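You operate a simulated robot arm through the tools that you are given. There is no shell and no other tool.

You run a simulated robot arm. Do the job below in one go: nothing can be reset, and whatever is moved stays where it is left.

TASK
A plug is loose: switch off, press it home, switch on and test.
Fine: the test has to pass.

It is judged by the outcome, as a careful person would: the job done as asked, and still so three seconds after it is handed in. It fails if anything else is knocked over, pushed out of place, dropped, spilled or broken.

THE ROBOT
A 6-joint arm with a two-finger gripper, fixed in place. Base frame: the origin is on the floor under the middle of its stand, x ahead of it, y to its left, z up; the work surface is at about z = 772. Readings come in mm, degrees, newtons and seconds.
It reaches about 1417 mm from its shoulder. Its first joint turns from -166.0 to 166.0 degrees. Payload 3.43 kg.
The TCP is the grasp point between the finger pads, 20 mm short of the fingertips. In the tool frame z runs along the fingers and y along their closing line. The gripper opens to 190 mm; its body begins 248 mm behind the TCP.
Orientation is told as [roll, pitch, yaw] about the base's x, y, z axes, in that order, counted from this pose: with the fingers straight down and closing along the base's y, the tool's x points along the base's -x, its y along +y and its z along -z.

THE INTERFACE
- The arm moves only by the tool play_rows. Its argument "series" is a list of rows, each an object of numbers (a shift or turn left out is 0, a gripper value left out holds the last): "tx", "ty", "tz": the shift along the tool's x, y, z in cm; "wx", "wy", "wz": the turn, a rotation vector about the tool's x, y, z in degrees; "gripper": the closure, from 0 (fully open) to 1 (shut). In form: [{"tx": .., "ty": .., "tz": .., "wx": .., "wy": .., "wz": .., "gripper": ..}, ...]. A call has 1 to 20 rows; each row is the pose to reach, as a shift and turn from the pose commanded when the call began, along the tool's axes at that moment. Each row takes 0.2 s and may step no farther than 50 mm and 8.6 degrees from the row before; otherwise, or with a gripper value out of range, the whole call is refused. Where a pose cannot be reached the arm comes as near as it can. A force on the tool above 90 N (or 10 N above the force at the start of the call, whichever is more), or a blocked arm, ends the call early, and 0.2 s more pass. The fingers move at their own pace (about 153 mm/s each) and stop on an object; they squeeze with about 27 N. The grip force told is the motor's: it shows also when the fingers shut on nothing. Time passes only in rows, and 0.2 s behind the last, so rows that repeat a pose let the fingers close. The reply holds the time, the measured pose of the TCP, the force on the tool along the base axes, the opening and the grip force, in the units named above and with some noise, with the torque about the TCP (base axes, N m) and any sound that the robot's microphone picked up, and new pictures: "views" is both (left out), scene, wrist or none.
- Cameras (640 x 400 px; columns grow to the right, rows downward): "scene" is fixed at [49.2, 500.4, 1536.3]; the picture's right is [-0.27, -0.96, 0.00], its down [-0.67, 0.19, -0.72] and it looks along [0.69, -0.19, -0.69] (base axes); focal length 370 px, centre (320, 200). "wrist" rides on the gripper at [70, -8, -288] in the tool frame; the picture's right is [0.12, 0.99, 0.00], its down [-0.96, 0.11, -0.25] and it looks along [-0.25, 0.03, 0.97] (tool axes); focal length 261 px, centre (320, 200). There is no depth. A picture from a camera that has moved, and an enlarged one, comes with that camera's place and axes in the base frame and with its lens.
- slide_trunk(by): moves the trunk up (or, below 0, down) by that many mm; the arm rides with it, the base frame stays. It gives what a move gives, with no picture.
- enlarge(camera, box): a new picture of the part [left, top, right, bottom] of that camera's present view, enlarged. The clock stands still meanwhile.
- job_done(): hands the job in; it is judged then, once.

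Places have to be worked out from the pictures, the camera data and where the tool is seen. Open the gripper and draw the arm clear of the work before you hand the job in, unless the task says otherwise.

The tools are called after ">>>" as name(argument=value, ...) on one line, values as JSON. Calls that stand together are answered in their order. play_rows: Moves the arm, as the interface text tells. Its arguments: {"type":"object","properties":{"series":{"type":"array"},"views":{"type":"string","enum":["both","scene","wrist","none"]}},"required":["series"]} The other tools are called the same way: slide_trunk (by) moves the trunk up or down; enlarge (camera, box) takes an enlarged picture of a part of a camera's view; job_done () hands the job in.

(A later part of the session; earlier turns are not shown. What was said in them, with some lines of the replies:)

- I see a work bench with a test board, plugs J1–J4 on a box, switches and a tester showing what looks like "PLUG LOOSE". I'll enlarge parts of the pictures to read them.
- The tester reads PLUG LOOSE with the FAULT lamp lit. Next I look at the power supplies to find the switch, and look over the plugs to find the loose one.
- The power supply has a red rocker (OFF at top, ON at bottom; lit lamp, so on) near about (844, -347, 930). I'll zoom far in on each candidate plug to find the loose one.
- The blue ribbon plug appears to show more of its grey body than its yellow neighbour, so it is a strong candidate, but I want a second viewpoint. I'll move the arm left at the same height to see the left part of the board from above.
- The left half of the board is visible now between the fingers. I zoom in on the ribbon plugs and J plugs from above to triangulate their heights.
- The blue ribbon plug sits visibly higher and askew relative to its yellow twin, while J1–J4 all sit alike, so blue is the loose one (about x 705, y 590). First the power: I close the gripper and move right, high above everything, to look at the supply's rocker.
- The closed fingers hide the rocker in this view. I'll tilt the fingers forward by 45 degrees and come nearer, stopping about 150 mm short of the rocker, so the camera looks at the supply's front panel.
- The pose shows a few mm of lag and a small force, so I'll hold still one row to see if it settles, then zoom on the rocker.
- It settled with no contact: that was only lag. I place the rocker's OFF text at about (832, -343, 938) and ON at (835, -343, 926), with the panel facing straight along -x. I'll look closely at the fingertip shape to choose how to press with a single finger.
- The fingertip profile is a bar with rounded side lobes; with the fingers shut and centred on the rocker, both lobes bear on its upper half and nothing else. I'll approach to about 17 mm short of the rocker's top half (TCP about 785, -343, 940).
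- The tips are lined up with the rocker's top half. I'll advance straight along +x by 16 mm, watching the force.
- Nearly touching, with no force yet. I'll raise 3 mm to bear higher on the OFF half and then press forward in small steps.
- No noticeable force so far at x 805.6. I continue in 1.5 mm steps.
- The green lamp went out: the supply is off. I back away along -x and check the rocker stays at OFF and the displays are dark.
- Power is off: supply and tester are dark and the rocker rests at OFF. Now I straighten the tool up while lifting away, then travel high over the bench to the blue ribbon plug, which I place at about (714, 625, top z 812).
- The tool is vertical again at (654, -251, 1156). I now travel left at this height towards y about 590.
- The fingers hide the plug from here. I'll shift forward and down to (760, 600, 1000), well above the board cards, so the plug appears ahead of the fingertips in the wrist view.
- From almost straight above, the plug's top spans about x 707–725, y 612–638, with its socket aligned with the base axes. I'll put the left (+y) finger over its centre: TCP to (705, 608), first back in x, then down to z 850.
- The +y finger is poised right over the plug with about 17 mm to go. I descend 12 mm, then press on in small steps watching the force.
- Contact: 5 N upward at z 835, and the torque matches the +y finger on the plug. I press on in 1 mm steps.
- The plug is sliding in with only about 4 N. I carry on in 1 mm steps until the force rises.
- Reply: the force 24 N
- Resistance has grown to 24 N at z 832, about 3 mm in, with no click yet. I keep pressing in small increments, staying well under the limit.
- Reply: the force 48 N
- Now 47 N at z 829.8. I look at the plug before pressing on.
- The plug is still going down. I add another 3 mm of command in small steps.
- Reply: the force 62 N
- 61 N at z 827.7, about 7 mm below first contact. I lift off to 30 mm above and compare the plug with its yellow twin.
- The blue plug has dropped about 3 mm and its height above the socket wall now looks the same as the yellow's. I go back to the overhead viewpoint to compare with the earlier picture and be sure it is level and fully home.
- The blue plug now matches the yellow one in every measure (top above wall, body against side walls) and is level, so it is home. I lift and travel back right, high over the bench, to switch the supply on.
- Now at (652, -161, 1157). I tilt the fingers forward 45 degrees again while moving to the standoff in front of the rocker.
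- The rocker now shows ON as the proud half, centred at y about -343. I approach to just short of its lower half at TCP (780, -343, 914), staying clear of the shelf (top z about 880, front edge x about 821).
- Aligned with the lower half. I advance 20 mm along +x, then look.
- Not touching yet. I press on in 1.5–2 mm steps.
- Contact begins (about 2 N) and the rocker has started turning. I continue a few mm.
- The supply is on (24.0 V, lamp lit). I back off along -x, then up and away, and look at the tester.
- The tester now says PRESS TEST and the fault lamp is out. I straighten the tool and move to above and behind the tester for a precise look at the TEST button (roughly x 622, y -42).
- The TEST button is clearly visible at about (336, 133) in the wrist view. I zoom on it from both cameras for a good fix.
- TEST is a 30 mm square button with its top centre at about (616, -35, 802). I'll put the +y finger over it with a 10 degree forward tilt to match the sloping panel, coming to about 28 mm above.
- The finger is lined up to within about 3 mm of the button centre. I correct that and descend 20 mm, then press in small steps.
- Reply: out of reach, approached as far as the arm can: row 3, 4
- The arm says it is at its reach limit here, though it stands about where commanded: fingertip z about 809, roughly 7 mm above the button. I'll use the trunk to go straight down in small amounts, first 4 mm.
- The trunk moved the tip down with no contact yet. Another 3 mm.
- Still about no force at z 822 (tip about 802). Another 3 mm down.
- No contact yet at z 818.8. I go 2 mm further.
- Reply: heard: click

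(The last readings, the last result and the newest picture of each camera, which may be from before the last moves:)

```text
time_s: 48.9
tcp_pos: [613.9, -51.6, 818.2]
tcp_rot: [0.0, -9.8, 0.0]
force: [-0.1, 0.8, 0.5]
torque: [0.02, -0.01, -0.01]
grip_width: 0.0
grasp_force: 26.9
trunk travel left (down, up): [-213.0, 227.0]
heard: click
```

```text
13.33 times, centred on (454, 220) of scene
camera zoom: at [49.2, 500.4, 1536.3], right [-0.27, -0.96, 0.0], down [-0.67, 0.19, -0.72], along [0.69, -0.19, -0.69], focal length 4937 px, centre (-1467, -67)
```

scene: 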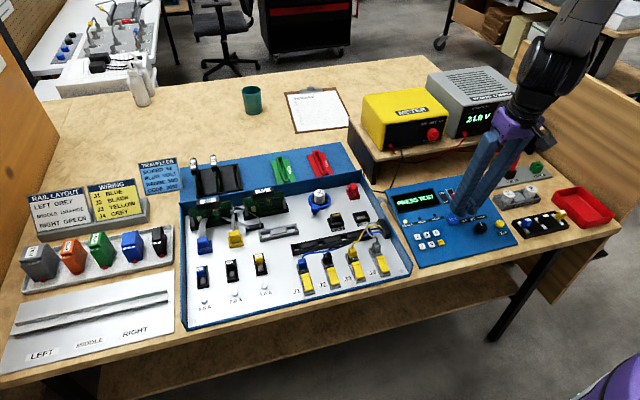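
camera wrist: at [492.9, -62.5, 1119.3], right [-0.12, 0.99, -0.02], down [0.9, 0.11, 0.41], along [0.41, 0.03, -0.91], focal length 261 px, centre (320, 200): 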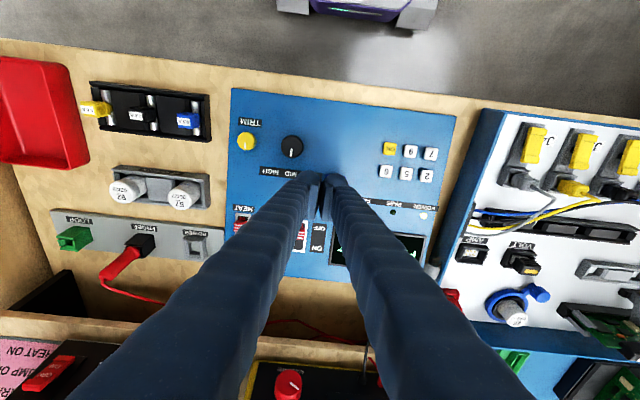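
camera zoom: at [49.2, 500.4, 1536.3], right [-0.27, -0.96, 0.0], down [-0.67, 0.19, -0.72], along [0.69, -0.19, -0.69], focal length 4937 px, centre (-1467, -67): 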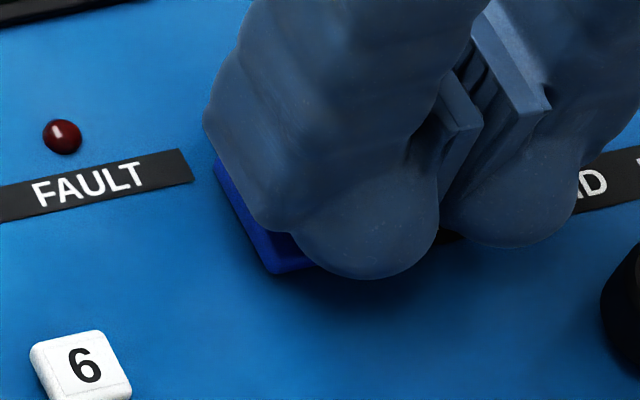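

I heard a click: the TEST button has been pressed. I check the tester's display and lamps before releasing.

>>> enlarge(camera="scene", box=[380, 170, 530, 265])

```text
4.21 times, centred on (455, 218) of scene
camera zoom: at [49.2, 500.4, 1536.3], right [-0.27, -0.96, 0.0], down [-0.67, 0.19, -0.72], along [0.69, -0.19, -0.69], focal length 1559 px, centre (-248, 126)
```

zoom: 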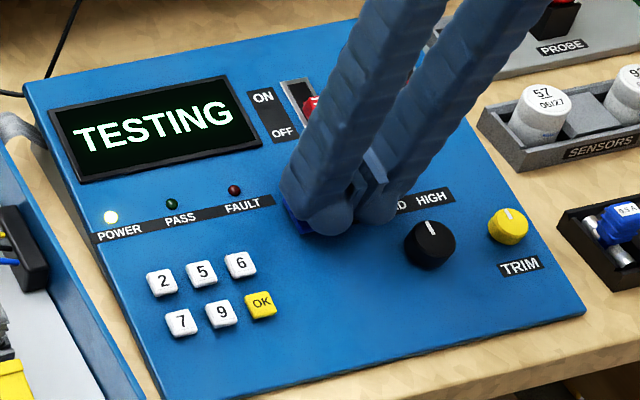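

The display says TESTING. I lift straight off the button and give the tester time.

>>> play_rows(series=[{"tz": -1}, {"tz": -3}, {"tz": -6}, {"tz": -10}, {"tz": -14}, {"tz": -18}, {"tz": -21}, {"tz": -21}], views="both")

>>> enlarge(camera="scene", box=[380, 170, 530, 265])

```text
time_s: 50.7
tcp_pos: [577.1, -51.7, 1024.4]
tcp_rot: [0.0, -9.8, 0.0]
force: [0.1, -1.0, 1.7]
torque: [-0.06, -0.04, 0.0]
grip_width: 0.0
grasp_force: 27.5
out of reach, approached as far as the arm can: row 1, 2
trunk travel left (down, up): [-213.0, 227.0]
camera wrist: at [458.1, -60.6, 1294.5], right [-0.12, 0.99, -0.02], down [0.91, 0.11, 0.41], along [0.41, 0.03, -0.91], focal length 261 px, centre (320, 200)
```

scene: 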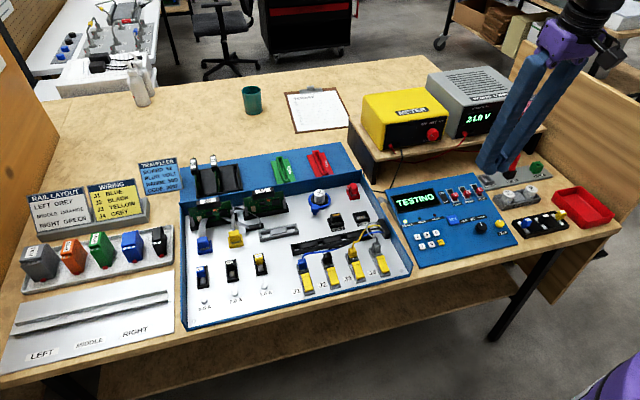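
wrist: 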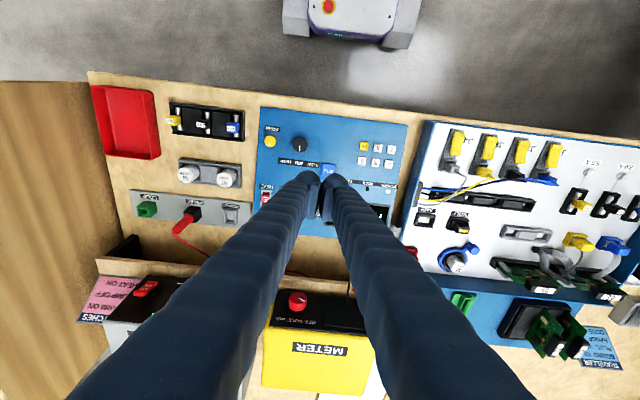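

```text
4.21 times, centred on (455, 218) of scene
camera zoom: at [49.2, 500.4, 1536.3], right [-0.27, -0.96, 0.0], down [-0.67, 0.19, -0.72], along [0.69, -0.19, -0.69], focal length 1559 px, centre (-248, 126)
```

zoom: 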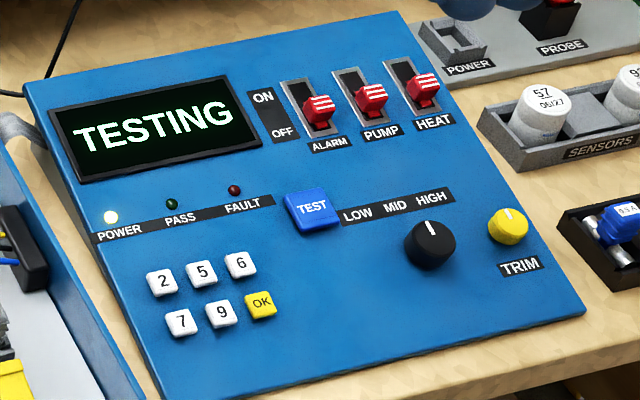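

Still TESTING, and I'm clear of the button. I open the gripper high above the bench, straighten the tool, and let time pass.

>>> play_rows(series=[{"tz": -3}, {"tz": -6, "wy": 3}, {"tz": -9, "wy": 6}, {"tz": -11, "wy": 10, "gripper": 0}, {"tz": -11, "wy": 10}, {"tz": -11, "wy": 10}, {"tz": -11, "wy": 10}, {"tz": -11, "wy": 10}, {"tz": -11, "wy": 10}, {"tz": -11, "wy": 10}], views="scene")

>>> enlarge(camera="scene", box=[380, 170, 530, 265])

```text
time_s: 52.9
tcp_pos: [558.7, -51.7, 1133.1]
tcp_rot: [0.0, 0.3, 0.0]
force: [0.7, -0.2, 0.2]
torque: [0.02, -0.01, -0.01]
grip_width: 190.1
grasp_force: 0.1
trunk travel left (down, up): [-213.0, 227.0]
```

scene: 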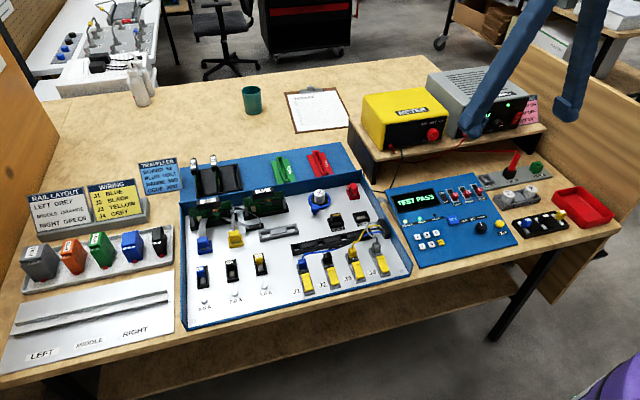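

```text
4.21 times, centred on (455, 218) of scene
camera zoom: at [49.2, 500.4, 1536.3], right [-0.27, -0.96, 0.0], down [-0.67, 0.19, -0.72], along [0.69, -0.19, -0.69], focal length 1559 px, centre (-248, 126)
```

zoom: 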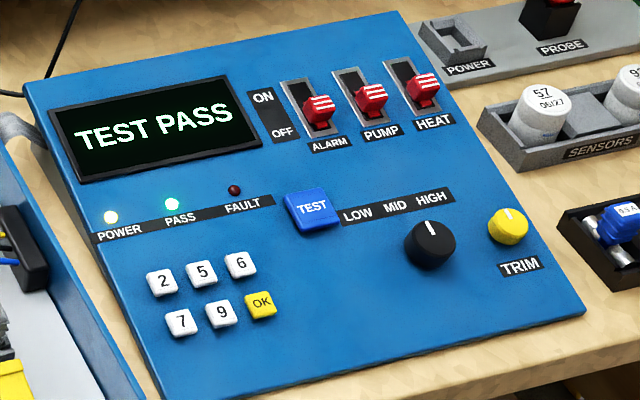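

The display reads TEST PASS with the PASS lamp lit. I make a last check of the plug and the supply before handing in.

>>> enlarge(camera="scene", box=[180, 180, 400, 318])

>>> enlarge(camera="scene", box=[350, 60, 630, 235])

```text
2.90 times, centred on (290, 249) of scene
camera zoom: at [49.2, 500.4, 1536.3], right [-0.27, -0.96, 0.0], down [-0.67, 0.19, -0.72], along [0.69, -0.19, -0.69], focal length 1073 px, centre (407, 58)
```

zoom: 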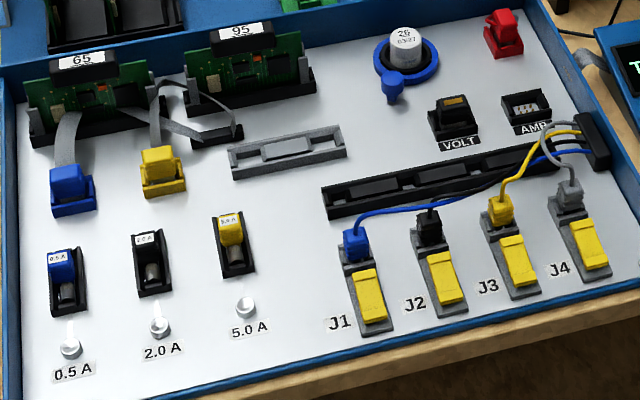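

```text
2.29 times, centred on (490, 148) of scene
camera zoom: at [49.2, 500.4, 1536.3], right [-0.27, -0.96, 0.0], down [-0.67, 0.19, -0.72], along [0.69, -0.19, -0.69], focal length 846 px, centre (-69, 320)
```

zoom: 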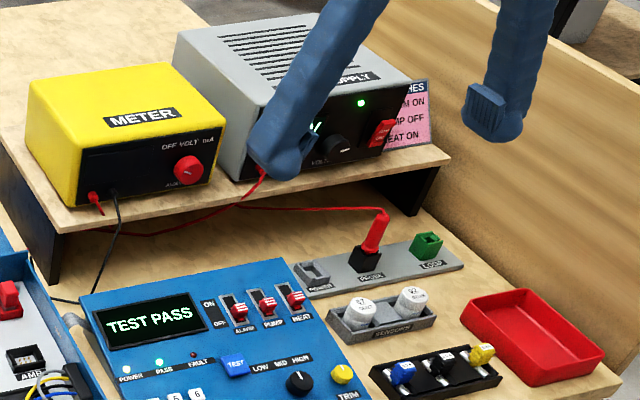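

Everything is in place: the blue plug is home, the supply is on at 24.0 V, and the tester shows TEST PASS. The gripper is open and clear above the bench, so I hand the job in.

>>> job_done()

```text
The job is handed in.
```

The job is done: the tester reads TEST PASS with its PASS lamp lit, and I have handed it in.

- **Loose plug:** it was the blue ribbon plug in front of board 65, sitting about 3 mm higher than its yellow neighbour. I pressed it down until it sat level with the yellow one.
- **Power:** I switched the supply off before touching the plug. I switched it back on at 24.0 V afterwards, and the tester then showed PRESS TEST.
- **Test:** I pressed TEST once, and it passed.

Nothing else looked moved in the last pictures. The gripper is open and clear above the bench. The trunk is 12 mm lower than at the start, because the arm was at its reach limit over the TEST button.
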